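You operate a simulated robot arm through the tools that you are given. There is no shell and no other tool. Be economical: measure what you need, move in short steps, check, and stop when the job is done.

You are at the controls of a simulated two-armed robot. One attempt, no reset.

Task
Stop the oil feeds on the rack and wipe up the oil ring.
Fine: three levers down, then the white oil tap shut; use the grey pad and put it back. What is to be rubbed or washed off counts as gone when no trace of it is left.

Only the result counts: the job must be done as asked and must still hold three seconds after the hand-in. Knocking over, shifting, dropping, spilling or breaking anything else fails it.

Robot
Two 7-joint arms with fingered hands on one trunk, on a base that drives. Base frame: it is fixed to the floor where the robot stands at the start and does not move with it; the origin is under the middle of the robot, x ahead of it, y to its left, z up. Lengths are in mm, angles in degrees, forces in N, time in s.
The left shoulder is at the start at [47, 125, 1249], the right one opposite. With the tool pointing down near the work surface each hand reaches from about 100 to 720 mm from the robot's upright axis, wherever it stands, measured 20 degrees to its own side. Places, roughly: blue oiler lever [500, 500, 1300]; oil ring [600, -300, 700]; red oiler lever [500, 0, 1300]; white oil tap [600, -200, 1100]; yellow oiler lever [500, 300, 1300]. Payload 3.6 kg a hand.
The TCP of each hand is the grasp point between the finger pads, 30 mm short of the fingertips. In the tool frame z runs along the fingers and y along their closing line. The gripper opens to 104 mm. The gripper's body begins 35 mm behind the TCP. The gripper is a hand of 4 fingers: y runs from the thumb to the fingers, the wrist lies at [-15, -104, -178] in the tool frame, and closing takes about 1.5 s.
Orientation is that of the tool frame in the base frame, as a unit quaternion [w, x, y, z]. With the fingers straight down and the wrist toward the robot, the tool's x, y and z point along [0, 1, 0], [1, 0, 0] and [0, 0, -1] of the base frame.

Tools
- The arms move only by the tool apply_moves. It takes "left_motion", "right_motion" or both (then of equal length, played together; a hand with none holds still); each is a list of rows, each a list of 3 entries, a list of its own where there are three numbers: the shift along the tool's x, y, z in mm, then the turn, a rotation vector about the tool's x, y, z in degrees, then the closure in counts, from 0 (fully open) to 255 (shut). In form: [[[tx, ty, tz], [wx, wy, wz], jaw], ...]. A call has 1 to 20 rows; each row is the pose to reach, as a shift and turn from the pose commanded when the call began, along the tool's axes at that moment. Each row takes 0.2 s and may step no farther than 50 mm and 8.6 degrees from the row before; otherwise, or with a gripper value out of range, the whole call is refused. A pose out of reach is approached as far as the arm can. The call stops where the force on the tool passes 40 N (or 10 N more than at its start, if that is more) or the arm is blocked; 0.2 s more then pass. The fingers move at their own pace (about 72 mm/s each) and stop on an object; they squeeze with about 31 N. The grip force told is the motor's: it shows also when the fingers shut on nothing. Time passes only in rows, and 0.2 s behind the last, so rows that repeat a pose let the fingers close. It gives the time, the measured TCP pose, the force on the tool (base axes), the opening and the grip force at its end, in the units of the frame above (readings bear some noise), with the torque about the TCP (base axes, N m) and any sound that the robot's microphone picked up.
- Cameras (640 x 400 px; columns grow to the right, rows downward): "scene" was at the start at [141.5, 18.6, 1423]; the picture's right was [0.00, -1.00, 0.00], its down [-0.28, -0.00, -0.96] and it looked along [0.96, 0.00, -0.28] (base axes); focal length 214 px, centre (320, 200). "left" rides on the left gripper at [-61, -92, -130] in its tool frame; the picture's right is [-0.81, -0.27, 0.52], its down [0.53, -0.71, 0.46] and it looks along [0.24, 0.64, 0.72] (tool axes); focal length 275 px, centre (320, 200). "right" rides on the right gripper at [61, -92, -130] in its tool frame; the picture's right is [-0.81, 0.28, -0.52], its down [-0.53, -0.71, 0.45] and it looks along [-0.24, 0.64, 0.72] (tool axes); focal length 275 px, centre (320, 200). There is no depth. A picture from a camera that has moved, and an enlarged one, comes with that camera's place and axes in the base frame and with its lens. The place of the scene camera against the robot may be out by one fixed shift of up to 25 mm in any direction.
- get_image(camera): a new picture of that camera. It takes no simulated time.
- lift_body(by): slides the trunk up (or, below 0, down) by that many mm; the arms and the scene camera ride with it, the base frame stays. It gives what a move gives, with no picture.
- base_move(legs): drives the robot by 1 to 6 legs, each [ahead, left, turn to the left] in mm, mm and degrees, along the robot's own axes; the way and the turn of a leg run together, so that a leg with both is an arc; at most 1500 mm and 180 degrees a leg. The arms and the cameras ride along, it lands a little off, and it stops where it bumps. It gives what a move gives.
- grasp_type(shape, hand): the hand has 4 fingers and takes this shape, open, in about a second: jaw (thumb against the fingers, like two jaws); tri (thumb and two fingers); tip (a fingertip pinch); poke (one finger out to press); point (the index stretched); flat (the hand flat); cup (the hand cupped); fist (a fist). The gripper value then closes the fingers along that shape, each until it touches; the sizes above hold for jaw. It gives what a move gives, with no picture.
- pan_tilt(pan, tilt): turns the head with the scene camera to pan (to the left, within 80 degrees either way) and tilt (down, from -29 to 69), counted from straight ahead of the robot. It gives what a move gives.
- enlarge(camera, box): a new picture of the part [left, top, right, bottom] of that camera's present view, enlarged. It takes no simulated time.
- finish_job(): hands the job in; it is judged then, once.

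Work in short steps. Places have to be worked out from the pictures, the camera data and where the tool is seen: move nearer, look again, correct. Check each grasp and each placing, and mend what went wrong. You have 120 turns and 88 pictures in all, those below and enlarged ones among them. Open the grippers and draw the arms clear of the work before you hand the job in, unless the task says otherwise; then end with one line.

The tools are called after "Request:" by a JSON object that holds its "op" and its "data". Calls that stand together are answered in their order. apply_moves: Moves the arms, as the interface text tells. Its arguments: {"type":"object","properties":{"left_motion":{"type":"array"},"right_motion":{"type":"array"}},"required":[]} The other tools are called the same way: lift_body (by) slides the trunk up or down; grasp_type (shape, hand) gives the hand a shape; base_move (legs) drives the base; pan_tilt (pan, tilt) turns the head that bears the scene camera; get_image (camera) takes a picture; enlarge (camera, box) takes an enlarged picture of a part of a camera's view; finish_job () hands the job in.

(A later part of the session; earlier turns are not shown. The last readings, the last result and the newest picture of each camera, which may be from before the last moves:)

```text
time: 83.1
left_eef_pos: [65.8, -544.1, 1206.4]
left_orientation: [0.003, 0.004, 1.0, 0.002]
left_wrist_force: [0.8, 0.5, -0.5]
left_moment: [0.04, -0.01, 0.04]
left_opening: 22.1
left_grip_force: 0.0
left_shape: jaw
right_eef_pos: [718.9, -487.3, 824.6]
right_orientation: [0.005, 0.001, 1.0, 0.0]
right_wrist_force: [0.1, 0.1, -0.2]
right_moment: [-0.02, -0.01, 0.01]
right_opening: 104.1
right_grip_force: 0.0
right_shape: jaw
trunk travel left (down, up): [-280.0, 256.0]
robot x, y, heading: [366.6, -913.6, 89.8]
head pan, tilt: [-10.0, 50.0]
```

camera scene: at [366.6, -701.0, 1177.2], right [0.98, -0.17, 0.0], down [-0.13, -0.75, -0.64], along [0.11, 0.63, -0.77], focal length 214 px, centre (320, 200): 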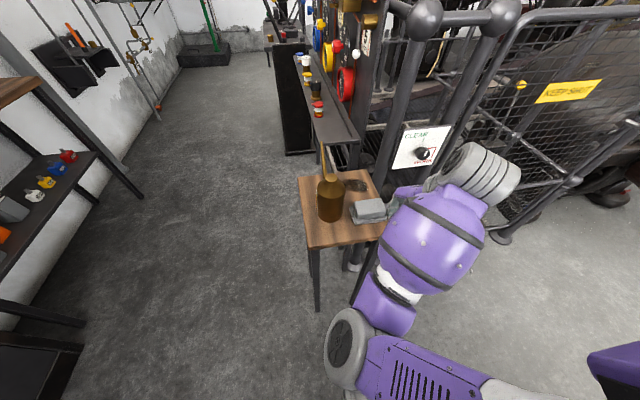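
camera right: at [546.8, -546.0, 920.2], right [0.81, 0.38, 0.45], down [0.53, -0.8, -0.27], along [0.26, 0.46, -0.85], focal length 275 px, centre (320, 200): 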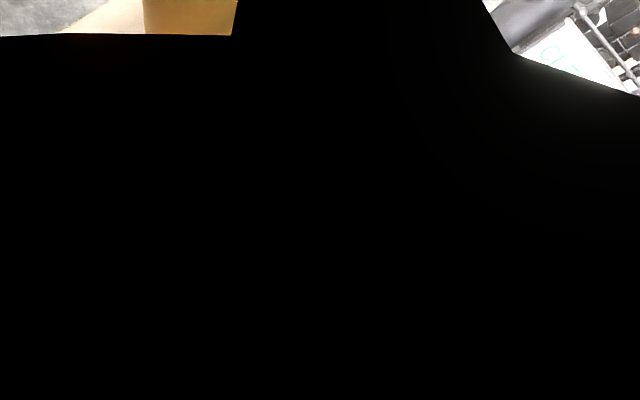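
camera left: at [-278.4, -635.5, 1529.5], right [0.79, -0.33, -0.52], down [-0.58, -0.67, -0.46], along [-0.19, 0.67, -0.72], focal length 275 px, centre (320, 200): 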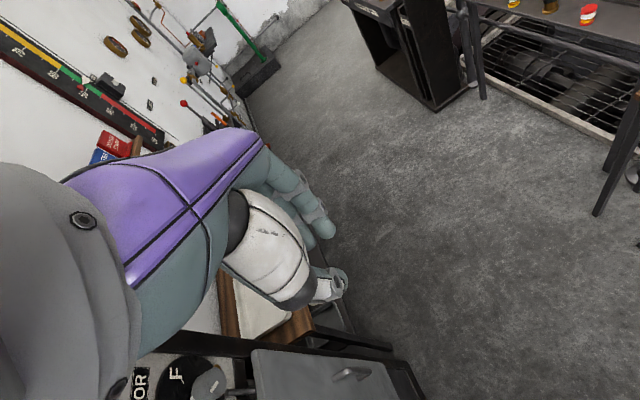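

Now I bring the hand over the table's near edge at z≈900 to view pad and ring.

Request:
{"op": "apply_moves", "data": {"right_motion": [[[0, 0, -40], [0, 0, 0], 0], [[0, -10, -75], [0, 0, 0], 0], [[40, -20, -75], [0, 0, 0], 0], [[80, -25, -75], [0, 0, 0], 0], [[119, -30, -75], [0, 0, 0], 0], [[119, -30, -75], [0, 0, 0], 0]]}}

Request:
{"op": "get_image", "data": {"camera": "right"}}

```text
time: 84.5
left_eef_pos: [66.3, -544.1, 1204.9]
left_orientation: [0.003, 0.003, 1.0, 0.001]
left_wrist_force: [-0.4, 0.1, -0.2]
left_moment: [-0.01, -0.02, 0.03]
left_opening: 22.4
left_grip_force: 0.0
left_shape: jaw
right_eef_pos: [715.8, -498.1, 900.8]
right_orientation: [0.006, 0.001, 1.0, 0.0]
right_wrist_force: [0.4, 0.1, 0.5]
right_moment: [0.03, 0.01, 0.0]
right_opening: 103.7
right_grip_force: 0.1
right_shape: jaw
right hand out of reach, approached as far as the arm can: row 3, 4, 5, 6
trunk travel left (down, up): [-280.0, 256.0]
robot x, y, heading: [365.6, -915.0, 90.0]
head pan, tilt: [-10.0, 50.0]
```

```text
27 pictures are left
camera right: at [653.9, -589.3, 1029.1], right [0.81, 0.27, 0.52], down [0.53, -0.72, -0.45], along [0.25, 0.64, -0.72], focal length 275 px, centre (320, 200)
```

right: 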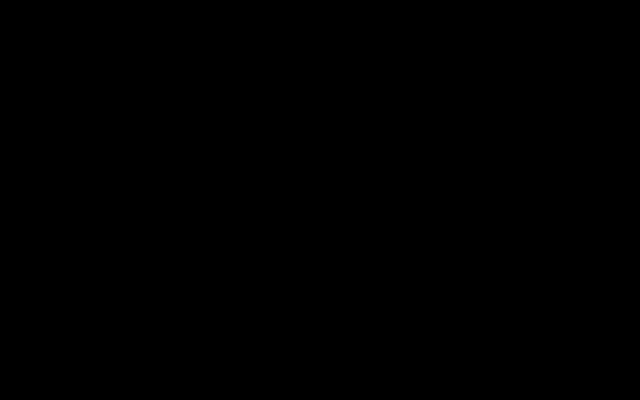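

The arm is folded in an awkward branch (camera covered). I extend it forward, then inward, to recover a natural posture.

Request:
{"op": "apply_moves", "data": {"right_motion": [[[0, 40, -10], [0, 0, 0], 0], [[0, 80, -20], [0, 0, 0], 0], [[0, 120, -30], [0, 0, 0], 0], [[30, 130, -40], [0, 0, 0], 0], [[65, 130, -40], [0, 0, 0], 0], [[100, 130, -40], [0, 0, 0], 0], [[130, 130, -40], [0, 0, 0], 0], [[130, 130, -40], [0, 0, 0], 0]]}}

Request:
{"op": "get_image", "data": {"camera": "scene"}}

```text
time: 86.3
left_eef_pos: [65.3, -543.9, 1204.7]
left_orientation: [0.003, 0.004, 1.0, 0.001]
left_wrist_force: [-0.6, 0.3, 0.7]
left_moment: [0.0, -0.03, -0.01]
left_opening: 22.2
left_grip_force: 0.0
left_shape: jaw
right_eef_pos: [592.6, -357.1, 932.3]
right_orientation: [0.004, 0.002, 1.0, 0.0]
right_wrist_force: [-0.2, -0.4, -0.4]
right_moment: [0.0, -0.02, -0.02]
right_opening: 104.0
right_grip_force: 0.0
right_shape: jaw
right hand out of reach, approached as far as the arm can: row 6, 7, 8
trunk travel left (down, up): [-280.0, 256.0]
robot x, y, heading: [364.4, -915.4, 90.1]
head pan, tilt: [-10.0, 50.0]
```

```text
26 pictures are left
camera scene: at [366.6, -697.9, 1167.9], right [0.98, -0.17, 0.0], down [-0.13, -0.75, -0.64], along [0.11, 0.63, -0.77], focal length 214 px, centre (320, 200)
```

scene: 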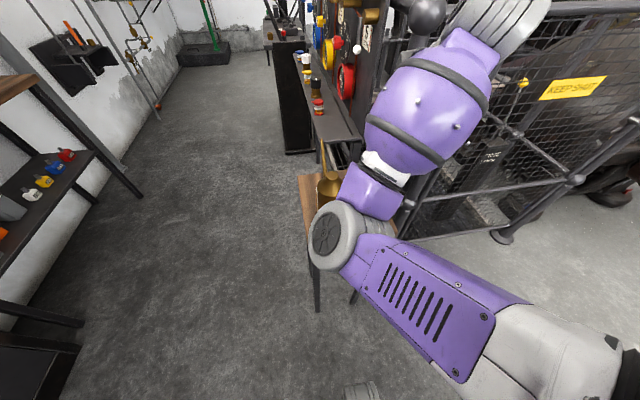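

The right elbow has flipped inward over the table, a bad branch. The left arm is in a natural posture, so I retract the right arm and shift the base right to use the left hand instead.

Request:
{"op": "apply_moves", "data": {"right_motion": [[[-40, 0, -10], [0, 0, 0], 0], [[-80, -10, -20], [0, 0, 0], 0], [[-120, -30, -30], [0, 0, 0], 0], [[-140, -60, -40], [0, 0, 0], 0], [[-150, -100, -50], [0, 0, 0], 0]]}}

Request:
{"op": "base_move", "data": {"legs": [[0, -390, 0]]}}

Request:
{"op": "pan_tilt", "data": {"pan": 20, "tilt": 50}}

Request:
{"op": "get_image", "data": {"camera": "scene"}}

Request:
{"op": "get_image", "data": {"camera": "left"}}

```text
time: 87.5
left_eef_pos: [65.6, -544.6, 1205.9]
left_orientation: [0.002, 0.005, 1.0, 0.002]
left_wrist_force: [0.6, 0.1, -0.6]
left_moment: [-0.02, -0.02, 0.03]
left_opening: 22.3
left_grip_force: 0.0
left_shape: jaw
right_eef_pos: [743.7, -459.4, 983.6]
right_orientation: [0.003, 0.002, 1.0, -0.001]
right_wrist_force: [-0.5, 0.4, 0.0]
right_moment: [-0.03, 0.02, -0.01]
right_opening: 103.9
right_grip_force: 0.0
right_shape: jaw
trunk travel left (down, up): [-280.0, 256.0]
robot x, y, heading: [370.0, -913.1, 90.0]
head pan, tilt: [-10.0, 50.0]
```

```text
time: 91.5
left_eef_pos: [460.5, -543.9, 1205.7]
left_orientation: [0.002, 0.007, 1.0, 0.002]
left_wrist_force: [-0.9, -0.5, -0.1]
left_moment: [-0.01, -0.01, 0.02]
left_opening: 22.0
left_grip_force: 0.0
left_shape: jaw
right_eef_pos: [1137.8, -462.9, 983.0]
right_orientation: [0.004, 0.005, 1.0, 0.001]
right_wrist_force: [0.0, 0.2, -0.6]
right_moment: [-0.03, 0.01, 0.02]
right_opening: 104.1
right_grip_force: 0.1
right_shape: jaw
trunk travel left (down, up): [-280.0, 256.0]
robot x, y, heading: [758.1, -915.7, 89.6]
head pan, tilt: [-10.0, 50.0]
```

```text
time: 92.4
left_eef_pos: [460.4, -542.0, 1205.6]
left_orientation: [0.003, 0.007, 1.0, 0.002]
left_wrist_force: [0.0, -0.5, -0.1]
left_moment: [-0.03, 0.01, -0.03]
left_opening: 22.4
left_grip_force: 0.1
left_shape: jaw
right_eef_pos: [1136.6, -461.5, 982.2]
right_orientation: [0.004, 0.005, 1.0, -0.001]
right_wrist_force: [-0.9, 0.0, 0.3]
right_moment: [0.0, 0.02, 0.02]
right_opening: 103.9
right_grip_force: 0.0
right_shape: jaw
trunk travel left (down, up): [-280.0, 256.0]
robot x, y, heading: [760.0, -916.7, 90.0]
head pan, tilt: [20.0, 50.0]
```

```text
25 pictures are left
camera scene: at [719.8, -702.3, 1167.9], right [0.94, 0.34, 0.0], down [0.26, -0.72, -0.64], along [-0.22, 0.61, -0.77], focal length 214 px, centre (320, 200)
```

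scene: 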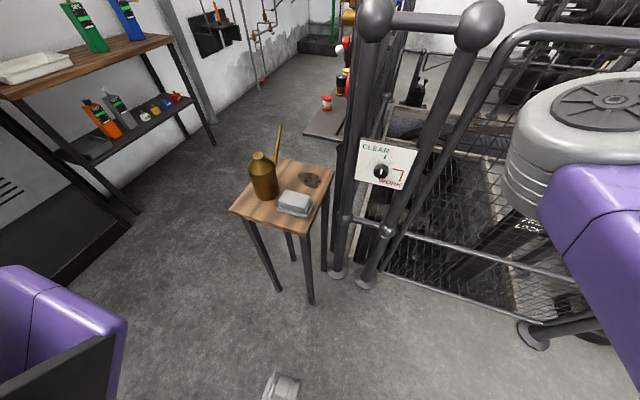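

```text
24 pictures are left
camera left: at [519.1, -637.0, 1334.7], right [0.81, -0.28, -0.51], down [-0.54, -0.7, -0.46], along [-0.23, 0.65, -0.72], focal length 275 px, centre (320, 200)
```

left: 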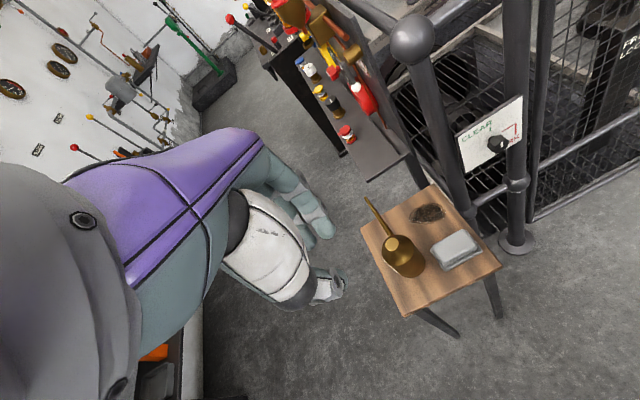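

Two-view triangulation now gives table z≈720, ring ≈ [560, -307], pad ≈ [561, -418]. I bring the open left hand above the pad.

Request:
{"op": "apply_moves", "data": {"left_motion": [[[-13, 15, 38], [0, 0, 0], 0], [[-25, 31, 77], [0, 0, 0], 0], [[-38, 46, 115], [0, 0, 0], 0], [[-50, 62, 153], [0, 0, 0], 0], [[-63, 78, 191], [0, 0, 0], 0], [[-75, 93, 229], [0, 0, 0], 0], [[-88, 109, 268], [0, 0, 0], 0], [[-100, 124, 306], [0, 0, 0], 0], [[-100, 124, 306], [0, 0, 0], 0]]}}

Request:
{"op": "get_image", "data": {"camera": "left"}}

Request:
{"op": "enlarge", "data": {"camera": "scene", "box": [210, 90, 370, 230]}}

```text
time: 94.4
left_eef_pos: [562.7, -420.4, 901.7]
left_orientation: [0.002, 0.007, 1.0, 0.002]
left_wrist_force: [0.6, 0.4, -0.3]
left_moment: [-0.01, 0.03, 0.0]
left_opening: 103.6
left_grip_force: 0.1
left_shape: jaw
right_eef_pos: [1137.5, -461.1, 982.5]
right_orientation: [0.005, 0.005, 1.0, 0.0]
right_wrist_force: [-0.2, -0.5, -0.2]
right_moment: [0.01, 0.0, -0.01]
right_opening: 103.8
right_grip_force: 0.1
right_shape: jaw
trunk travel left (down, up): [-280.0, 256.0]
robot x, y, heading: [755.5, -916.0, 89.7]
head pan, tilt: [20.0, 50.0]
```

```text
23 pictures are left
camera left: at [621.9, -514.6, 1030.4], right [0.81, -0.28, -0.51], down [-0.54, -0.7, -0.46], along [-0.23, 0.65, -0.72], focal length 275 px, centre (320, 200)
```

left: 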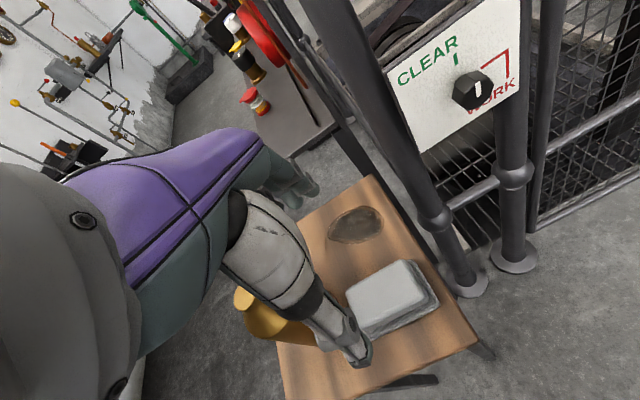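

```text
2.86 times, centred on (290, 160) of scene
camera zoom: at [719.7, -702.5, 1167.9], right [0.94, 0.34, 0.0], down [0.26, -0.72, -0.64], along [-0.22, 0.61, -0.77], focal length 613 px, centre (406, 314)
```

zoom: 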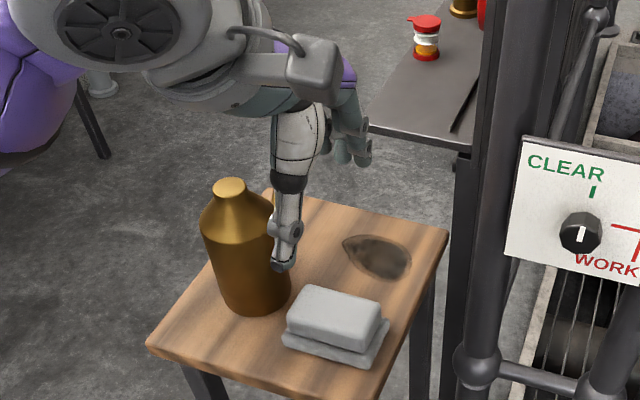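

Pad top centre ≈ [560, -421], block about 76 × 43 mm, nearly aligned with the axes. I lower astride it (closing along y).

Request:
{"op": "apply_moves", "data": {"left_motion": [[[2, 0, 40], [0, 0, 0], 0], [[2, 0, 80], [0, 0, 0], 0], [[2, 0, 110], [0, 0, 0], 0], [[2, 0, 125], [0, 0, 0], 0], [[2, 0, 134], [0, 0, 0], 0], [[2, 0, 134], [0, 0, 0], 0]]}}

Request:
{"op": "enlarge", "data": {"camera": "scene", "box": [240, 130, 350, 230]}}

Request:
{"op": "enlarge", "data": {"camera": "left", "box": [220, 120, 480, 360]}}

```text
time: 95.8
left_eef_pos: [561.2, -419.8, 765.0]
left_orientation: [0.002, 0.007, 1.0, 0.001]
left_wrist_force: [-0.1, 0.0, 0.7]
left_moment: [0.01, 0.01, 0.01]
left_opening: 103.4
left_grip_force: 0.1
left_shape: jaw
right_eef_pos: [1136.6, -461.4, 983.5]
right_orientation: [0.004, 0.005, 1.0, 0.001]
right_wrist_force: [0.2, -0.2, 0.8]
right_moment: [-0.02, 0.0, 0.01]
right_opening: 104.0
right_grip_force: 0.1
right_shape: jaw
trunk travel left (down, up): [-280.0, 256.0]
robot x, y, heading: [758.4, -913.6, 89.7]
head pan, tilt: [20.0, 50.0]
```

```text
4.00 times, centred on (295, 180) of scene
camera zoom: at [719.7, -702.3, 1167.9], right [0.94, 0.34, 0.0], down [0.26, -0.72, -0.64], along [-0.22, 0.61, -0.77], focal length 858 px, centre (420, 280)
```

zoom: 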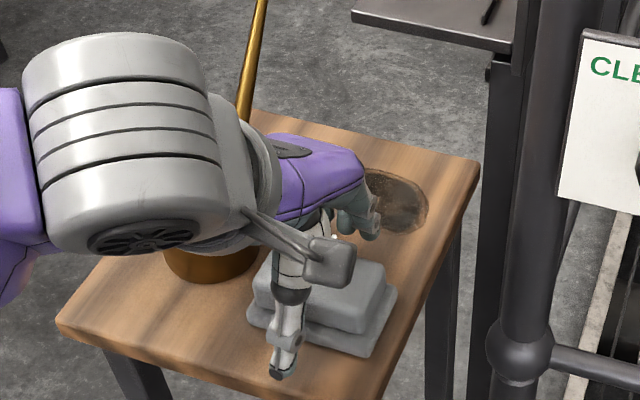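

```text
1.67 times, centred on (350, 240) of left
camera zoom: at [620.5, -512.8, 894.5], right [0.81, -0.28, -0.51], down [-0.54, -0.7, -0.46], along [-0.23, 0.65, -0.72], focal length 459 px, centre (270, 133)
```

zoom: 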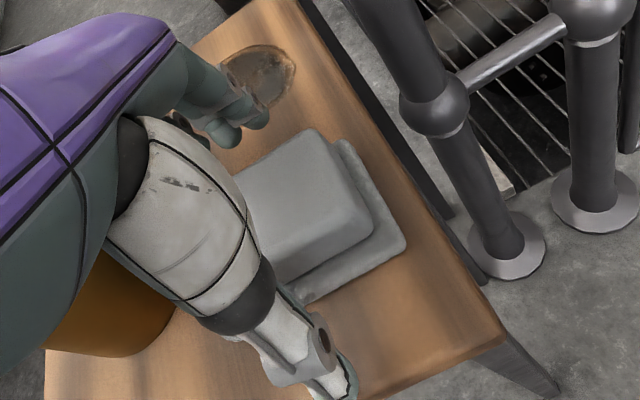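

Thumb and fingers straddle the block. I close.

Request:
{"op": "apply_moves", "data": {"left_motion": [[[0, 0, 0], [0, 0, 0], 120], [[0, 0, 0], [0, 0, 0], 255], [[0, 0, 0], [0, 0, 0], 255], [[0, 0, 0], [0, 0, 0], 255], [[0, 0, 0], [0, 0, 0], 255], [[0, 0, 0], [0, 0, 0], 255], [[0, 0, 0], [0, 0, 0], 255]]}}

```text
time: 97.4
left_eef_pos: [561.5, -419.6, 764.8]
left_orientation: [0.002, 0.005, 1.0, 0.002]
left_wrist_force: [0.8, 0.0, 0.7]
left_moment: [-0.01, 0.0, -0.01]
left_opening: 38.9
left_grip_force: 31.2
left_shape: jaw
right_eef_pos: [1136.7, -461.9, 983.0]
right_orientation: [0.004, 0.005, 1.0, 0.0]
right_wrist_force: [0.6, 0.4, 0.5]
right_moment: [-0.02, 0.01, -0.01]
right_opening: 103.6
right_grip_force: 0.0
right_shape: jaw
trunk travel left (down, up): [-280.0, 256.0]
robot x, y, heading: [755.8, -916.7, 89.7]
head pan, tilt: [20.0, 50.0]
```

Gripped at 39 mm. I lift 40 mm and look whether the base plate stays as a tray.

Request:
{"op": "apply_moves", "data": {"left_motion": [[[0, 0, -10], [0, 0, 0], 255], [[0, 0, -25], [0, 0, 0], 255], [[0, 0, -40], [0, 0, 0], 255], [[0, 0, -40], [0, 0, 0], 255]]}}

Request:
{"op": "enlarge", "data": {"camera": "scene", "box": [240, 130, 350, 230]}}

Request:
{"op": "enlarge", "data": {"camera": "left", "box": [220, 120, 480, 360]}}

```text
time: 98.4
left_eef_pos: [560.4, -419.1, 805.5]
left_orientation: [0.003, 0.007, 1.0, 0.002]
left_wrist_force: [0.2, -0.9, -0.9]
left_moment: [-0.02, -0.01, -0.01]
left_opening: 39.0
left_grip_force: 30.9
left_shape: jaw
right_eef_pos: [1136.6, -462.2, 983.9]
right_orientation: [0.005, 0.005, 1.0, 0.0]
right_wrist_force: [0.2, -0.2, -0.4]
right_moment: [-0.02, -0.05, 0.01]
right_opening: 104.2
right_grip_force: 0.1
right_shape: jaw
trunk travel left (down, up): [-280.0, 256.0]
robot x, y, heading: [759.8, -919.5, 89.7]
head pan, tilt: [20.0, 50.0]
```

```text
4.00 times, centred on (295, 180) of scene
camera zoom: at [719.7, -702.2, 1167.9], right [0.94, 0.34, 0.0], down [0.26, -0.72, -0.64], along [-0.22, 0.61, -0.77], focal length 858 px, centre (420, 280)
```

zoom: 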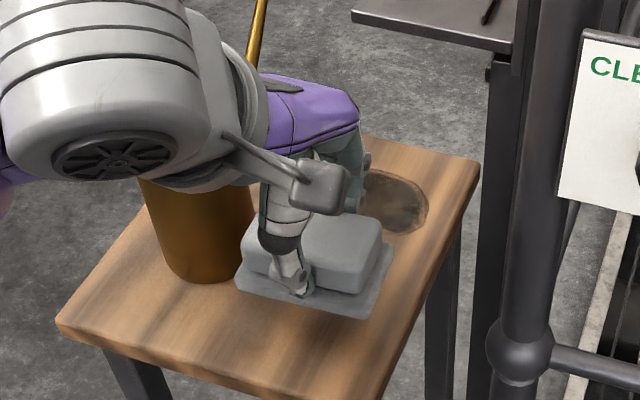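

```text
1.67 times, centred on (350, 240) of left
camera zoom: at [620.1, -513.1, 935.0], right [0.81, -0.28, -0.51], down [-0.54, -0.7, -0.46], along [-0.23, 0.65, -0.72], focal length 459 px, centre (270, 133)
```

zoom: 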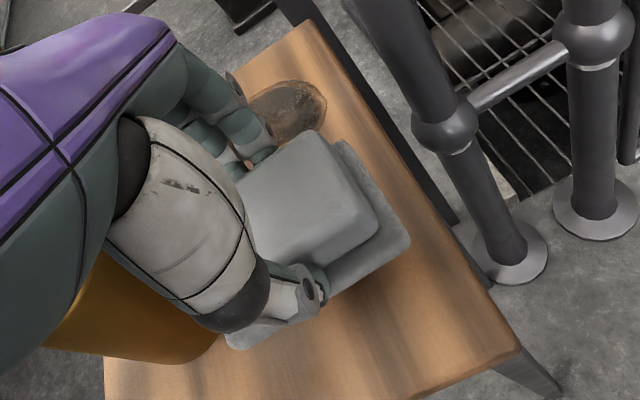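

The plate is part of the pad and comes along. The can's top is near z≈875 and the forearm would pass close over it, so I lift higher and shift the base right/ahead to bring the forearm in from the right.

Request:
{"op": "apply_moves", "data": {"left_motion": [[[0, 0, -35], [0, 0, 0], 255], [[-10, 0, -70], [0, 0, 0], 255], [[-20, -20, -90], [0, 0, 0], 255]]}}

Request:
{"op": "base_move", "data": {"legs": [[40, -130, 0]]}}

Request:
{"op": "pan_tilt", "data": {"pan": 30, "tilt": 50}}

Request:
{"op": "get_image", "data": {"camera": "scene"}}

```text
time: 99.2
left_eef_pos: [580.8, -438.7, 894.3]
left_orientation: [0.002, 0.007, 1.0, 0.002]
left_wrist_force: [0.4, -0.8, -1.1]
left_moment: [0.02, 0.0, 0.02]
left_opening: 39.2
left_grip_force: 31.0
left_shape: jaw
right_eef_pos: [1138.0, -462.1, 982.6]
right_orientation: [0.004, 0.005, 1.0, 0.0]
right_wrist_force: [0.5, -0.1, -0.4]
right_moment: [-0.01, -0.01, -0.02]
right_opening: 103.6
right_grip_force: 0.1
right_shape: jaw
trunk travel left (down, up): [-280.0, 256.0]
robot x, y, heading: [758.9, -915.2, 89.8]
head pan, tilt: [20.0, 50.0]
```

```text
time: 101.0
left_eef_pos: [708.0, -400.4, 894.1]
left_orientation: [0.002, 0.007, 1.0, 0.002]
left_wrist_force: [-0.2, -0.3, -1.8]
left_moment: [-0.01, 0.0, -0.03]
left_opening: 39.0
left_grip_force: 31.1
left_shape: jaw
right_eef_pos: [1266.2, -422.1, 983.1]
right_orientation: [0.004, 0.005, 1.0, 0.0]
right_wrist_force: [0.1, 0.3, 0.3]
right_moment: [-0.01, -0.01, -0.02]
right_opening: 104.2
right_grip_force: 0.1
right_shape: jaw
trunk travel left (down, up): [-280.0, 256.0]
robot x, y, heading: [885.3, -875.7, 89.9]
head pan, tilt: [20.0, 50.0]
```

```text
time: 101.7
left_eef_pos: [709.1, -399.1, 893.3]
left_orientation: [0.003, 0.007, 1.0, 0.001]
left_wrist_force: [0.1, 0.0, -0.6]
left_moment: [-0.02, 0.02, 0.0]
left_opening: 39.3
left_grip_force: 31.2
left_shape: jaw
right_eef_pos: [1265.3, -423.3, 982.7]
right_orientation: [0.004, 0.005, 1.0, 0.0]
right_wrist_force: [0.2, -0.2, -0.2]
right_moment: [0.0, -0.01, -0.02]
right_opening: 103.9
right_grip_force: 0.1
right_shape: jaw
trunk travel left (down, up): [-280.0, 256.0]
robot x, y, heading: [887.1, -874.5, 89.8]
head pan, tilt: [30.0, 50.0]
```

```text
17 pictures are left
camera scene: at [836.0, -668.2, 1167.9], right [0.87, 0.49, 0.0], down [0.38, -0.67, -0.64], along [-0.32, 0.56, -0.77], focal length 214 px, centre (320, 200)
```

scene: 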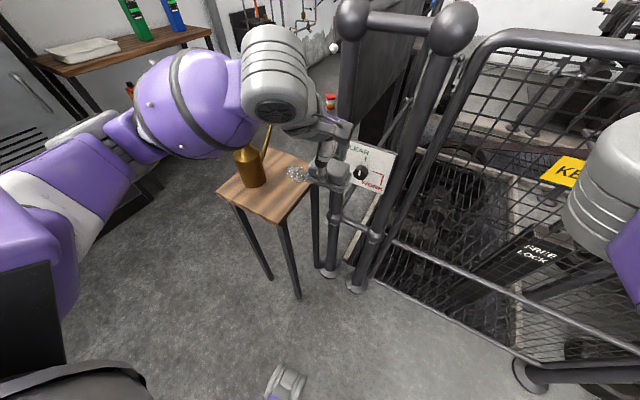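

The arm is too folded: the forearm lies sideways over the can. I back off so the arm stretches out, then check again.

Request:
{"op": "base_move", "data": {"legs": [[-100, 0, 0], [0, 80, 0]]}}

Request:
{"op": "apply_moves", "data": {"left_motion": [[[0, 20, 0], [0, 0, -6], 255], [[0, 50, 0], [0, 0, -12], 255], [[0, 90, 0], [0, 0, -18], 255], [[0, 130, 0], [0, 0, -22], 255], [[0, 130, 0], [0, 0, -22], 255]]}}

Request:
{"op": "get_image", "data": {"camera": "scene"}}

```text
time: 103.9
left_eef_pos: [629.2, -500.0, 894.8]
left_orientation: [0.003, 0.007, 1.0, 0.002]
left_wrist_force: [-0.2, -0.7, -0.8]
left_moment: [0.0, 0.01, -0.01]
left_opening: 39.1
left_grip_force: 30.7
left_shape: jaw
right_eef_pos: [1185.7, -521.9, 982.8]
right_orientation: [0.004, 0.006, 1.0, -0.001]
right_wrist_force: [-0.4, -0.7, -0.1]
right_moment: [-0.01, -0.01, 0.0]
right_opening: 104.2
right_grip_force: 0.1
right_shape: jaw
trunk travel left (down, up): [-280.0, 256.0]
robot x, y, heading: [805.9, -976.1, 89.8]
head pan, tilt: [30.0, 50.0]
```

```text
time: 105.1
left_eef_pos: [631.5, -369.5, 894.0]
left_orientation: [0.004, -0.185, 0.983, 0.002]
left_wrist_force: [-0.1, 0.4, -1.8]
left_moment: [0.0, 0.0, -0.02]
left_opening: 39.0
left_grip_force: 30.8
left_shape: jaw
right_eef_pos: [1186.0, -522.1, 982.2]
right_orientation: [0.004, 0.005, 1.0, 0.0]
right_wrist_force: [0.1, -0.5, 0.4]
right_moment: [-0.01, 0.0, 0.0]
right_opening: 103.9
right_grip_force: 0.1
right_shape: jaw
trunk travel left (down, up): [-280.0, 256.0]
robot x, y, heading: [804.7, -971.6, 89.7]
head pan, tilt: [30.0, 50.0]
```

```text
16 pictures are left
camera scene: at [755.7, -769.2, 1167.9], right [0.87, 0.49, 0.0], down [0.38, -0.67, -0.64], along [-0.32, 0.56, -0.77], focal length 214 px, centre (320, 200)
```

scene: 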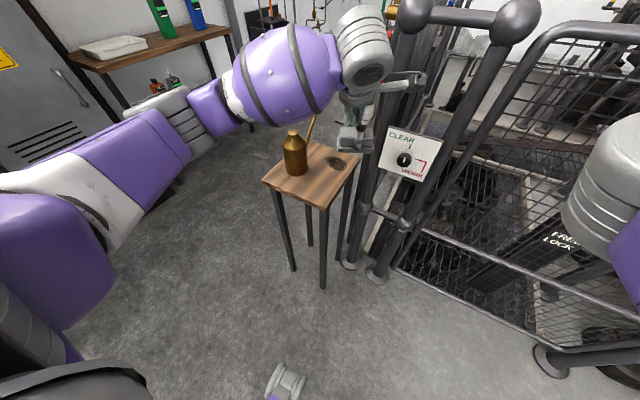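

The forearm would sweep over the can in this stance. I'll approach from a turned heading (~110°, farther right), which brings elbow and forearm clear of the can. First I pull both hands back.

Request:
{"op": "apply_moves", "data": {"left_motion": [[[9, -23, -5], [0, 0, 6], 255], [[18, -46, -10], [0, 0, 12], 255], [[27, -70, -15], [0, 0, 18], 255], [[36, -93, -20], [0, 0, 22], 255]], "right_motion": [[[-25, -27, 0], [0, 0, 0], 0], [[-50, -55, 0], [0, 0, 0], 0], [[-75, -82, 0], [0, 0, 0], 0], [[-100, -110, 0], [0, 0, 0], 0]]}}

Request:
{"op": "base_move", "data": {"legs": [[142, -190, 0]]}}

Request:
{"op": "base_move", "data": {"legs": [[0, 0, 20]]}}

Request:
{"op": "get_image", "data": {"camera": "scene"}}

```text
time: 106.1
left_eef_pos: [631.4, -470.2, 915.2]
left_orientation: [0.003, 0.007, 1.0, 0.002]
left_wrist_force: [0.3, 0.0, -0.3]
left_moment: [0.0, 0.0, -0.02]
left_opening: 38.9
left_grip_force: 30.8
left_shape: jaw
right_eef_pos: [1286.1, -632.4, 984.4]
right_orientation: [0.005, 0.004, 1.0, 0.0]
right_wrist_force: [-0.5, -0.6, -0.3]
right_moment: [-0.02, 0.04, 0.0]
right_opening: 103.7
right_grip_force: 0.0
right_shape: jaw
trunk travel left (down, up): [-280.0, 256.0]
robot x, y, heading: [809.2, -978.2, 89.7]
head pan, tilt: [30.0, 50.0]
```

```text
time: 108.4
left_eef_pos: [824.2, -328.9, 914.5]
left_orientation: [0.002, 0.008, 1.0, 0.002]
left_wrist_force: [0.0, -0.2, -1.7]
left_moment: [0.03, -0.02, -0.02]
left_opening: 39.0
left_grip_force: 30.5
left_shape: jaw
right_eef_pos: [1478.7, -491.1, 984.7]
right_orientation: [0.004, 0.006, 1.0, -0.001]
right_wrist_force: [-0.5, -0.4, -0.2]
right_moment: [0.03, -0.02, 0.0]
right_opening: 104.0
right_grip_force: 0.1
right_shape: jaw
trunk travel left (down, up): [-280.0, 256.0]
robot x, y, heading: [994.9, -834.3, 89.7]
head pan, tilt: [30.0, 50.0]
```

```text
time: 109.9
left_eef_pos: [657.6, -421.8, 914.5]
left_orientation: [0.001, -0.17, 0.986, 0.002]
left_wrist_force: [-0.8, -0.6, -0.9]
left_moment: [0.0, 0.03, 0.01]
left_opening: 39.0
left_grip_force: 31.1
left_shape: jaw
right_eef_pos: [1328.4, -344.5, 983.3]
right_orientation: [0.004, -0.171, 0.985, 0.0]
right_wrist_force: [0.4, 0.1, -0.4]
right_moment: [-0.04, -0.01, 0.01]
right_opening: 103.8
right_grip_force: 0.0
right_shape: jaw
trunk travel left (down, up): [-280.0, 256.0]
robot x, y, heading: [997.0, -834.4, 110.0]
head pan, tilt: [30.0, 50.0]
```

```text
15 pictures are left
camera scene: at [884.2, -652.4, 1167.9], right [0.64, 0.77, 0.0], down [0.59, -0.49, -0.64], along [-0.49, 0.41, -0.77], focal length 214 px, centre (320, 200)
```

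scene: 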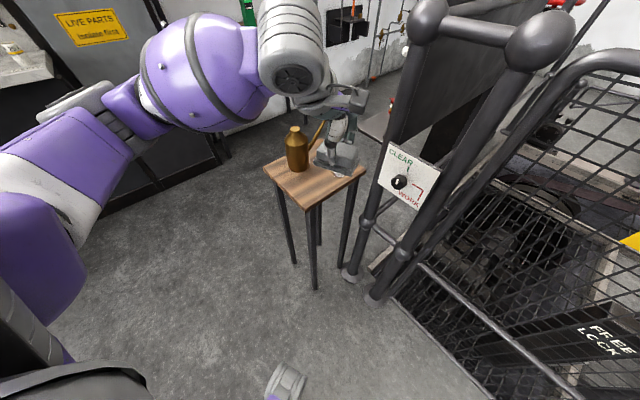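

The forearm still comes in low from the left. Raising the trunk will make the forearm slope down steeply and pass well above the can; I do that and bring the hand back down beside the table.

Request:
{"op": "lift_body", "data": {"by": 200}}

Request:
{"op": "apply_moves", "data": {"left_motion": [[[0, 0, 40], [0, 0, 0], 255], [[0, 0, 80], [0, 0, 0], 255], [[0, 0, 120], [0, 0, 0], 255], [[0, 0, 160], [0, 0, 0], 255], [[0, 0, 200], [0, 0, 0], 255], [[0, 0, 200], [0, 0, 0], 255]]}}

Request:
{"op": "get_image", "data": {"camera": "scene"}}

```text
time: 112.0
left_eef_pos: [656.0, -421.4, 1114.4]
left_orientation: [0.002, -0.17, 0.985, 0.002]
left_wrist_force: [0.6, -1.0, -0.3]
left_moment: [0.02, 0.0, -0.03]
left_opening: 38.8
left_grip_force: 31.1
left_shape: jaw
right_eef_pos: [1328.0, -345.8, 1183.3]
right_orientation: [0.004, -0.171, 0.985, 0.0]
right_wrist_force: [-0.1, -0.6, 0.4]
right_moment: [0.02, -0.02, -0.03]
right_opening: 103.6
right_grip_force: 0.1
right_shape: jaw
trunk travel left (down, up): [-480.0, 56.0]
robot x, y, heading: [999.2, -837.6, 110.1]
head pan, tilt: [30.0, 50.0]
```

```text
time: 113.4
left_eef_pos: [658.5, -421.2, 915.5]
left_orientation: [0.002, -0.171, 0.985, 0.002]
left_wrist_force: [-0.3, -0.4, 0.9]
left_moment: [-0.01, -0.01, -0.03]
left_opening: 38.8
left_grip_force: 31.0
left_shape: jaw
right_eef_pos: [1328.4, -346.0, 1184.8]
right_orientation: [0.005, -0.17, 0.985, 0.001]
right_wrist_force: [0.6, 0.1, 0.0]
right_moment: [-0.02, 0.01, 0.02]
right_opening: 103.6
right_grip_force: 0.1
right_shape: jaw
trunk travel left (down, up): [-480.0, 56.0]
robot x, y, heading: [995.1, -835.8, 109.9]
head pan, tilt: [30.0, 50.0]
```

```text
14 pictures are left
camera scene: at [906.6, -713.8, 1377.9], right [0.64, 0.77, 0.0], down [0.59, -0.49, -0.64], along [-0.49, 0.41, -0.77], focal length 214 px, centre (320, 200)
```

scene: 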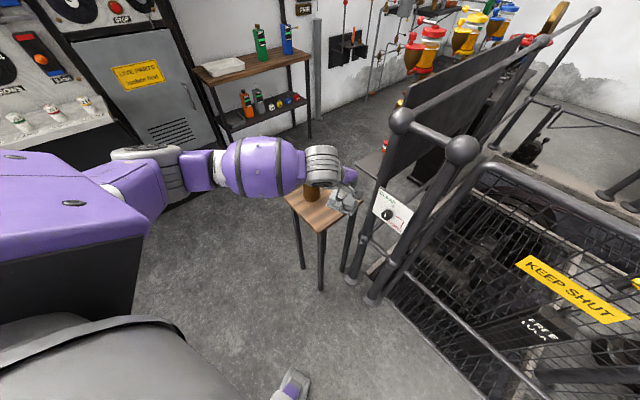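

Now the elbow sits behind and above; forearm clear of the can. I move over the ring, pad still about 60 mm up.

Request:
{"op": "apply_moves", "data": {"left_motion": [[[11, 28, 10], [0, 0, 0], 255], [[22, 56, 25], [0, 0, 0], 255], [[32, 84, 45], [0, 0, 0], 255], [[43, 112, 65], [0, 0, 0], 255], [[54, 140, 90], [0, 0, 0], 255], [[54, 140, 90], [0, 0, 0], 255]]}}

Request:
{"op": "enlarge", "data": {"camera": "left", "box": [160, 100, 560, 380]}}

Request:
{"op": "enlarge", "data": {"camera": "scene", "box": [140, 100, 440, 290]}}

```text
time: 114.8
left_eef_pos: [561.4, -305.6, 824.8]
left_orientation: [0.002, -0.17, 0.985, 0.002]
left_wrist_force: [0.1, -0.2, -0.8]
left_moment: [0.0, 0.0, -0.02]
left_opening: 38.7
left_grip_force: 31.3
left_shape: jaw
right_eef_pos: [1327.4, -345.1, 1183.5]
right_orientation: [0.004, -0.171, 0.985, 0.0]
right_wrist_force: [0.0, 0.1, -0.4]
right_moment: [0.01, 0.0, 0.0]
right_opening: 104.1
right_grip_force: 0.1
right_shape: jaw
trunk travel left (down, up): [-480.0, 56.0]
robot x, y, heading: [997.4, -835.3, 110.1]
head pan, tilt: [30.0, 50.0]
```

```text
1.43 times, centred on (360, 240) of left
camera zoom: at [648.8, -372.9, 954.3], right [0.86, 0.01, -0.51], down [-0.26, -0.85, -0.46], along [-0.44, 0.53, -0.72], focal length 393 px, centre (263, 143)
```

zoom: 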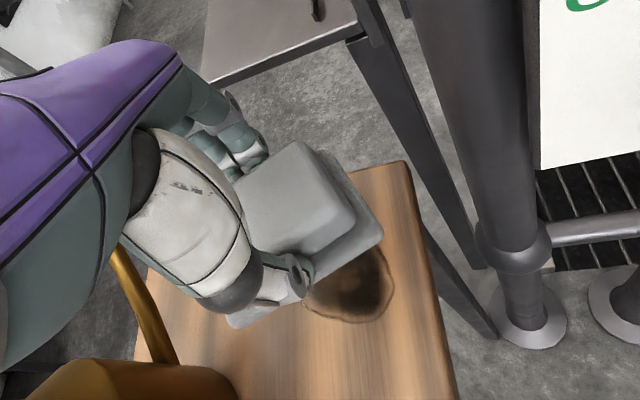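

```text
2.11 times, centred on (290, 195) of scene
camera zoom: at [906.4, -714.3, 1377.9], right [0.64, 0.77, 0.0], down [0.59, -0.49, -0.64], along [-0.49, 0.41, -0.77], focal length 452 px, centre (383, 210)
```

zoom: 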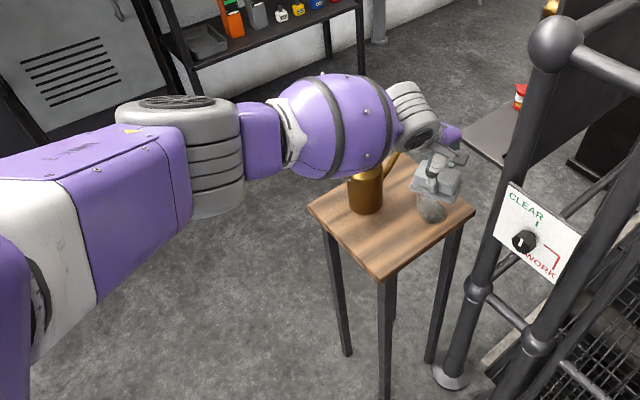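

The arm is clear of the can and the ring is under the pad (ring about x 520–600, y −340…−274). I lower to light contact.

Request:
{"op": "apply_moves", "data": {"left_motion": [[[1, -3, 30], [0, 0, 0], 255], [[1, -3, 50], [0, 0, 0], 255], [[1, -3, 58], [0, 0, 0], 255], [[1, -3, 61], [0, 0, 0], 255], [[1, -3, 63], [0, 0, 0], 255]]}}

```text
time: 116.0
left_eef_pos: [560.1, -307.1, 764.8]
left_orientation: [0.003, -0.17, 0.985, 0.005]
left_wrist_force: [0.9, -3.6, 12.4]
left_moment: [-0.11, -0.07, -0.02]
left_opening: 39.1
left_grip_force: 30.9
left_shape: jaw
right_eef_pos: [1328.5, -347.5, 1184.4]
right_orientation: [0.005, -0.172, 0.985, 0.001]
right_wrist_force: [0.4, 0.1, 0.2]
right_moment: [0.02, 0.0, 0.0]
right_opening: 104.3
right_grip_force: 0.0
right_shape: jaw
trunk travel left (down, up): [-480.0, 56.0]
robot x, y, heading: [1000.0, -832.7, 110.1]
head pan, tilt: [30.0, 50.0]
```

Contact at 12 N. I rub over the whole ring, keeping the pad away from can and post.

Request:
{"op": "apply_moves", "data": {"left_motion": [[[-9, -3, 0], [0, 0, 0], 255], [[-18, -15, 0], [0, 0, 0], 255], [[-16, -29, 0], [0, 0, 0], 255], [[-1, -27, 0], [0, 0, 0], 255], [[15, -18, 0], [0, 0, 0], 255], [[10, -5, 0], [0, 0, 0], 255], [[23, 8, 0], [0, 0, 0], 255], [[18, 22, 0], [0, 0, 0], 255], [[1, 27, 0], [0, 0, 0], 255], [[-15, 18, 0], [0, 0, 0], 255], [[-18, 4, 0], [0, 0, 0], 255], [[-13, -10, 0], [0, 0, 0], 255], [[4, -11, 0], [0, 0, 0], 255], [[17, 6, 0], [0, 0, 0], 255], [[-3, 8, 0], [0, 0, 0], 255], [[-19, -7, 0], [0, 0, 0], 255], [[0, 0, 0], [0, 0, 0], 255]]}}

```text
time: 119.6
left_eef_pos: [565.9, -309.7, 764.5]
left_orientation: [0.004, -0.167, 0.986, 0.003]
left_wrist_force: [11.2, -2.6, 19.9]
left_moment: [0.18, -0.31, -0.14]
left_opening: 40.9
left_grip_force: 31.4
left_shape: jaw
left hand out of reach, approached as far as the arm can: row 8, 9
right_eef_pos: [1331.7, -346.3, 1183.6]
right_orientation: [0.003, -0.172, 0.985, 0.002]
right_wrist_force: [-0.5, -0.5, 0.8]
right_moment: [-0.01, 0.01, 0.01]
right_opening: 103.8
right_grip_force: 0.1
right_shape: jaw
trunk travel left (down, up): [-480.0, 56.0]
robot x, y, heading: [998.7, -833.5, 109.5]
head pan, tilt: [30.0, 50.0]
```

I lift the pad, draw it aside toward the right, and inspect the table.

Request:
{"op": "apply_moves", "data": {"left_motion": [[[0, 0, -35], [0, 0, 0], 255], [[0, 0, -70], [0, 0, 0], 255], [[-20, -35, -100], [0, 0, 0], 255], [[-40, -75, -110], [0, 0, 0], 255], [[-55, -110, -110], [0, 0, 0], 255], [[-55, -110, -110], [0, 0, 0], 255]]}}

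Request:
{"op": "enlarge", "data": {"camera": "left", "box": [180, 60, 560, 340]}}

```text
refused: row 3 steps farther than a row can; nothing moved
```

```text
1.43 times, centred on (370, 200) of left
camera zoom: at [654.0, -377.0, 893.1], right [0.86, 0.01, -0.51], down [-0.27, -0.85, -0.46], along [-0.44, 0.53, -0.72], focal length 393 px, centre (249, 200)
```

zoom: 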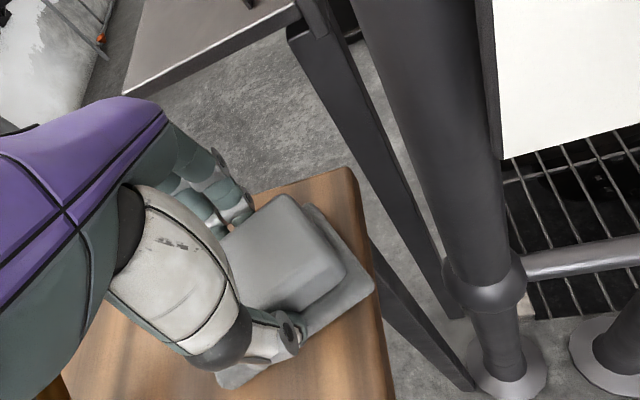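

One step was too long; I repeat it in smaller steps.

Request:
{"op": "apply_moves", "data": {"left_motion": [[[0, 0, -35], [0, 0, 0], 255], [[0, 0, -70], [0, 0, 0], 255], [[-15, -25, -95], [0, 0, 0], 255], [[-30, -60, -110], [0, 0, 0], 255], [[-45, -95, -110], [0, 0, 0], 255], [[-52, -115, -110], [0, 0, 0], 255], [[-52, -115, -110], [0, 0, 0], 255]]}}

Request:
{"op": "enlarge", "data": {"camera": "left", "box": [180, 60, 560, 340]}}

```text
time: 121.2
left_eef_pos: [646.8, -399.0, 871.3]
left_orientation: [0.003, -0.171, 0.985, 0.002]
left_wrist_force: [0.2, -0.6, -1.1]
left_moment: [0.01, 0.01, 0.0]
left_opening: 39.9
left_grip_force: 31.1
left_shape: jaw
right_eef_pos: [1328.4, -345.5, 1184.6]
right_orientation: [0.004, -0.171, 0.985, 0.0]
right_wrist_force: [0.1, -1.1, 0.8]
right_moment: [-0.03, 0.03, -0.02]
right_opening: 104.0
right_grip_force: 0.0
right_shape: jaw
trunk travel left (down, up): [-480.0, 56.0]
robot x, y, heading: [996.5, -835.7, 110.0]
head pan, tilt: [30.0, 50.0]
```

```text
1.43 times, centred on (370, 200) of left
camera zoom: at [735.0, -466.7, 1000.9], right [0.86, 0.02, -0.51], down [-0.26, -0.85, -0.46], along [-0.44, 0.53, -0.72], focal length 393 px, centre (249, 200)
```

zoom: 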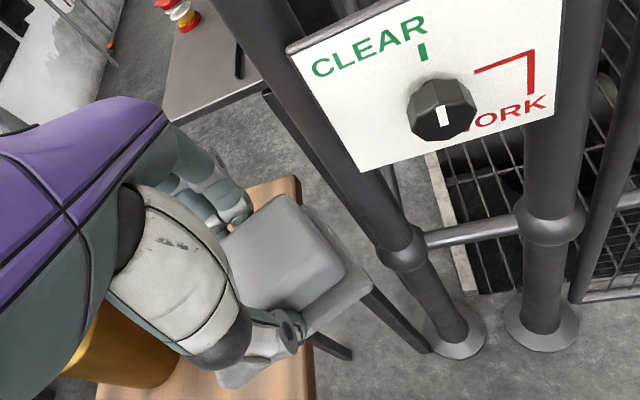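

The hand hides the spot from here; I use the scene camera.

Request:
{"op": "enlarge", "data": {"camera": "scene", "box": [270, 150, 380, 240]}}

```text
4.44 times, centred on (325, 195) of scene
camera zoom: at [906.5, -713.4, 1377.8], right [0.64, 0.77, 0.0], down [0.59, -0.49, -0.64], along [-0.49, 0.41, -0.77], focal length 953 px, centre (298, 222)
```

zoom: 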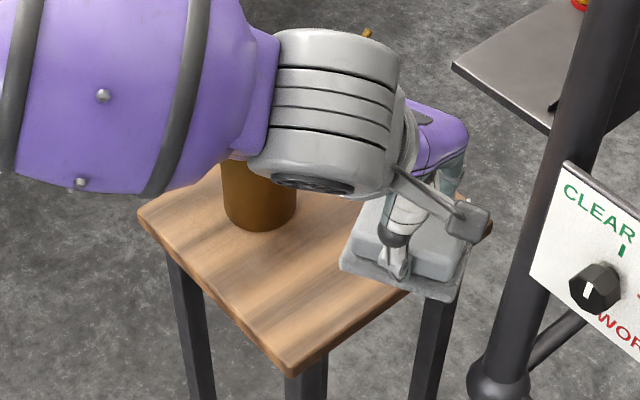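

Pad still covers the spot; I shift the hand farther right.

Request:
{"op": "apply_moves", "data": {"left_motion": [[[-30, -25, 0], [0, 0, 0], 255], [[-60, -50, 0], [0, 0, 0], 255], [[-90, -74, 0], [0, 0, 0], 255], [[-90, -74, 0], [0, 0, 0], 255]]}}

Request:
{"op": "enlarge", "data": {"camera": "scene", "box": [270, 150, 380, 240]}}

```text
time: 122.2
left_eef_pos: [756.9, -440.2, 872.5]
left_orientation: [0.001, -0.17, 0.985, 0.003]
left_wrist_force: [-0.4, 0.2, -0.4]
left_moment: [0.01, 0.02, -0.03]
left_opening: 39.9
left_grip_force: 31.0
left_shape: jaw
right_eef_pos: [1327.7, -344.6, 1184.6]
right_orientation: [0.005, -0.171, 0.985, 0.001]
right_wrist_force: [-0.1, 0.0, 0.0]
right_moment: [0.02, 0.02, -0.01]
right_opening: 103.6
right_grip_force: 0.0
right_shape: jaw
trunk travel left (down, up): [-480.0, 56.0]
robot x, y, heading: [1003.4, -838.6, 110.1]
head pan, tilt: [30.0, 50.0]
```

```text
4.44 times, centred on (325, 195) of scene
camera zoom: at [906.1, -713.7, 1377.8], right [0.64, 0.77, 0.0], down [0.59, -0.49, -0.64], along [-0.49, 0.41, -0.77], focal length 953 px, centre (298, 222)
```

zoom: 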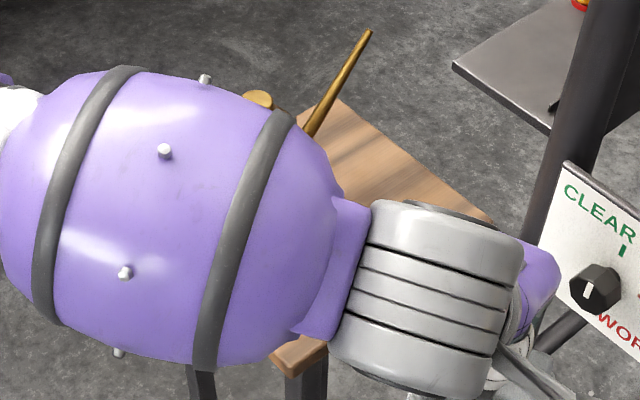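

I can see part of it is clean, but the forearm hides the rest. I raise the hand to the high pose where the view was clear before.

Request:
{"op": "apply_moves", "data": {"left_motion": [[[16, -7, -41], [0, 0, 0], 255], [[31, -13, -81], [0, 0, 0], 255], [[47, -20, -122], [0, 0, 0], 255], [[62, -26, -162], [0, 0, 0], 255], [[78, -33, -203], [0, 0, 0], 255], [[94, -39, -244], [0, 0, 0], 255], [[109, -46, -284], [0, 0, 0], 255], [[125, -52, -325], [0, 0, 0], 255], [[140, -59, -366], [0, 0, 0], 255], [[156, -65, -406], [0, 0, 0], 255], [[172, -72, -447], [0, 0, 0], 255], [[187, -78, -487], [0, 0, 0], 255], [[203, -85, -528], [0, 0, 0], 255]]}}

Request:
{"op": "enlarge", "data": {"camera": "scene", "box": [270, 140, 400, 240]}}

```text
time: 125.0
left_eef_pos: [594.0, -591.6, 1398.5]
left_orientation: [0.003, -0.171, 0.985, 0.002]
left_wrist_force: [-0.1, 0.5, -1.1]
left_moment: [-0.01, 0.0, -0.01]
left_opening: 40.0
left_grip_force: 30.9
left_shape: jaw
right_eef_pos: [1328.3, -347.5, 1183.7]
right_orientation: [0.005, -0.171, 0.985, 0.001]
right_wrist_force: [-0.3, -0.1, -0.2]
right_moment: [0.0, -0.01, -0.01]
right_opening: 103.8
right_grip_force: 0.1
right_shape: jaw
trunk travel left (down, up): [-480.0, 56.0]
robot x, y, heading: [997.3, -832.9, 109.9]
head pan, tilt: [30.0, 50.0]
```

```text
4.00 times, centred on (335, 190) of scene
camera zoom: at [906.9, -714.3, 1377.9], right [0.64, 0.77, 0.0], down [0.59, -0.49, -0.64], along [-0.49, 0.41, -0.77], focal length 858 px, centre (260, 240)
```

zoom: 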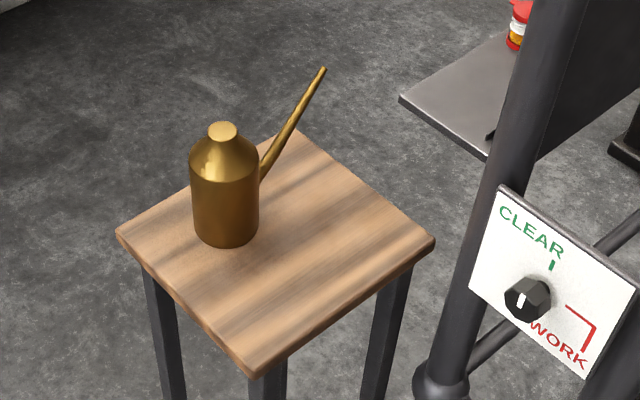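

No trace of the ring is left. Now I return the pad: first down beside the table, turning it back to its original alignment.

Request:
{"op": "apply_moves", "data": {"left_motion": [[[-8, 11, 42], [0, 0, 2], 255], [[-16, 23, 83], [0, 0, 4], 255], [[-24, 34, 125], [0, 0, 6], 255], [[-32, 45, 166], [0, 0, 8], 255], [[-40, 57, 208], [0, 0, 10], 255], [[-49, 68, 249], [0, 0, 12], 255], [[-57, 79, 291], [0, 0, 14], 255], [[-65, 91, 332], [0, 0, 16], 255], [[-73, 102, 374], [0, 0, 16], 255], [[-81, 113, 415], [0, 0, 16], 255], [[-89, 125, 457], [0, 0, 16], 255], [[-97, 136, 498], [0, 0, 16], 255], [[-97, 136, 498], [0, 0, 16], 255]]}}

```text
time: 127.8
left_eef_pos: [641.4, -427.2, 900.6]
left_orientation: [0.002, -0.032, 0.999, 0.002]
left_wrist_force: [-0.6, 0.2, -0.5]
left_moment: [-0.01, -0.02, -0.01]
left_opening: 39.4
left_grip_force: 30.6
left_shape: jaw
right_eef_pos: [1328.2, -346.5, 1184.3]
right_orientation: [0.005, -0.17, 0.985, 0.0]
right_wrist_force: [-0.2, -0.3, 0.6]
right_moment: [-0.01, -0.02, -0.04]
right_opening: 104.2
right_grip_force: 0.0
right_shape: jaw
trunk travel left (down, up): [-480.0, 56.0]
robot x, y, heading: [999.8, -837.1, 110.0]
head pan, tilt: [30.0, 50.0]
```

Request:
{"op": "apply_moves", "data": {"left_motion": [[[26, 5, 20], [0, 0, 0], 255], [[53, 10, 45], [0, 0, 0], 255], [[79, 14, 70], [0, 0, 0], 255], [[79, 14, 70], [0, 0, 0], 255]]}}

Request:
{"op": "enlarge", "data": {"camera": "scene", "box": [220, 120, 400, 240]}}

```text
time: 128.8
left_eef_pos: [559.0, -418.4, 830.6]
left_orientation: [0.002, -0.032, 0.999, 0.003]
left_wrist_force: [-0.1, 0.8, -0.9]
left_moment: [-0.01, -0.02, 0.02]
left_opening: 40.0
left_grip_force: 30.7
left_shape: jaw
right_eef_pos: [1327.3, -345.7, 1184.1]
right_orientation: [0.005, -0.17, 0.985, 0.001]
right_wrist_force: [0.3, -0.1, -0.1]
right_moment: [0.02, 0.04, -0.01]
right_opening: 103.9
right_grip_force: 0.0
right_shape: jaw
trunk travel left (down, up): [-480.0, 56.0]
robot x, y, heading: [998.3, -833.0, 109.9]
head pan, tilt: [30.0, 50.0]
```

```text
3.33 times, centred on (310, 180) of scene
camera zoom: at [906.8, -713.8, 1377.9], right [0.64, 0.77, 0.0], down [0.59, -0.49, -0.64], along [-0.49, 0.41, -0.77], focal length 715 px, centre (353, 267)
```

zoom: 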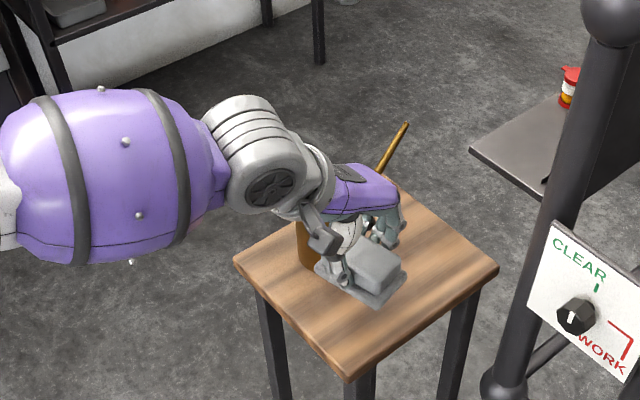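

Clear. I lower the pad to the table (TCP z≈766).

Request:
{"op": "apply_moves", "data": {"left_motion": [[[-2, 0, 30], [0, 0, 0], 255], [[-2, 0, 50], [0, 0, 0], 255], [[-2, 0, 60], [0, 0, 0], 255], [[-2, 0, 65], [0, 0, 0], 255], [[-2, 0, 65], [0, 0, 0], 255]]}}

```text
time: 130.0
left_eef_pos: [562.6, -417.4, 765.8]
left_orientation: [0.003, -0.031, 1.0, 0.002]
left_wrist_force: [0.4, 0.2, -0.1]
left_moment: [0.0, 0.0, -0.02]
left_opening: 39.5
left_grip_force: 30.9
left_shape: jaw
right_eef_pos: [1327.8, -345.3, 1184.5]
right_orientation: [0.005, -0.171, 0.985, 0.001]
right_wrist_force: [0.4, -0.8, -0.3]
right_moment: [0.03, 0.0, 0.03]
right_opening: 104.2
right_grip_force: 0.0
right_shape: jaw
trunk travel left (down, up): [-480.0, 56.0]
robot x, y, heading: [1000.5, -831.5, 109.6]
head pan, tilt: [30.0, 50.0]
```

Just about touching; I lower 2 mm more for contact, then open and rise.

Request:
{"op": "apply_moves", "data": {"left_motion": [[[0, 0, 1], [0, 0, 0], 255], [[0, 0, 2], [0, 0, 0], 255], [[0, 0, 2], [0, 0, 0], 255]]}}

Request:
{"op": "apply_moves", "data": {"left_motion": [[[0, 0, 0], [0, 0, 0], 150], [[0, 0, 0], [0, 0, 0], 60], [[0, 0, 0], [0, 0, 0], 0], [[0, 0, 0], [0, 0, 0], 0], [[0, 0, 0], [0, 0, 0], 0], [[0, 0, -25], [0, 0, 0], 0], [[0, 0, -60], [0, 0, 0], 0], [[0, 0, -100], [0, 0, 0], 0], [[0, 0, -140], [0, 0, 0], 0]]}}

```text
time: 130.8
left_eef_pos: [564.1, -417.2, 764.8]
left_orientation: [0.002, -0.032, 0.999, 0.002]
left_wrist_force: [-0.7, -0.8, 1.5]
left_moment: [0.01, -0.01, 0.04]
left_opening: 39.5
left_grip_force: 31.4
left_shape: jaw
right_eef_pos: [1328.1, -345.4, 1182.8]
right_orientation: [0.004, -0.171, 0.985, 0.001]
right_wrist_force: [-0.4, 0.6, -0.7]
right_moment: [0.01, -0.04, 0.04]
right_opening: 103.7
right_grip_force: 0.0
right_shape: jaw
trunk travel left (down, up): [-480.0, 56.0]
robot x, y, heading: [999.4, -833.8, 109.9]
head pan, tilt: [30.0, 50.0]
```

```text
time: 132.8
left_eef_pos: [564.7, -418.3, 906.0]
left_orientation: [0.002, -0.032, 0.999, 0.002]
left_wrist_force: [-0.6, -0.4, -0.2]
left_moment: [0.01, 0.0, -0.02]
left_opening: 104.0
left_grip_force: 0.0
left_shape: jaw
right_eef_pos: [1328.1, -345.9, 1184.1]
right_orientation: [0.004, -0.171, 0.985, 0.001]
right_wrist_force: [-0.1, 0.8, -0.2]
right_moment: [0.0, 0.0, 0.03]
right_opening: 103.9
right_grip_force: 0.0
right_shape: jaw
trunk travel left (down, up): [-480.0, 56.0]
robot x, y, heading: [998.5, -834.9, 110.1]
head pan, tilt: [30.0, 50.0]
```

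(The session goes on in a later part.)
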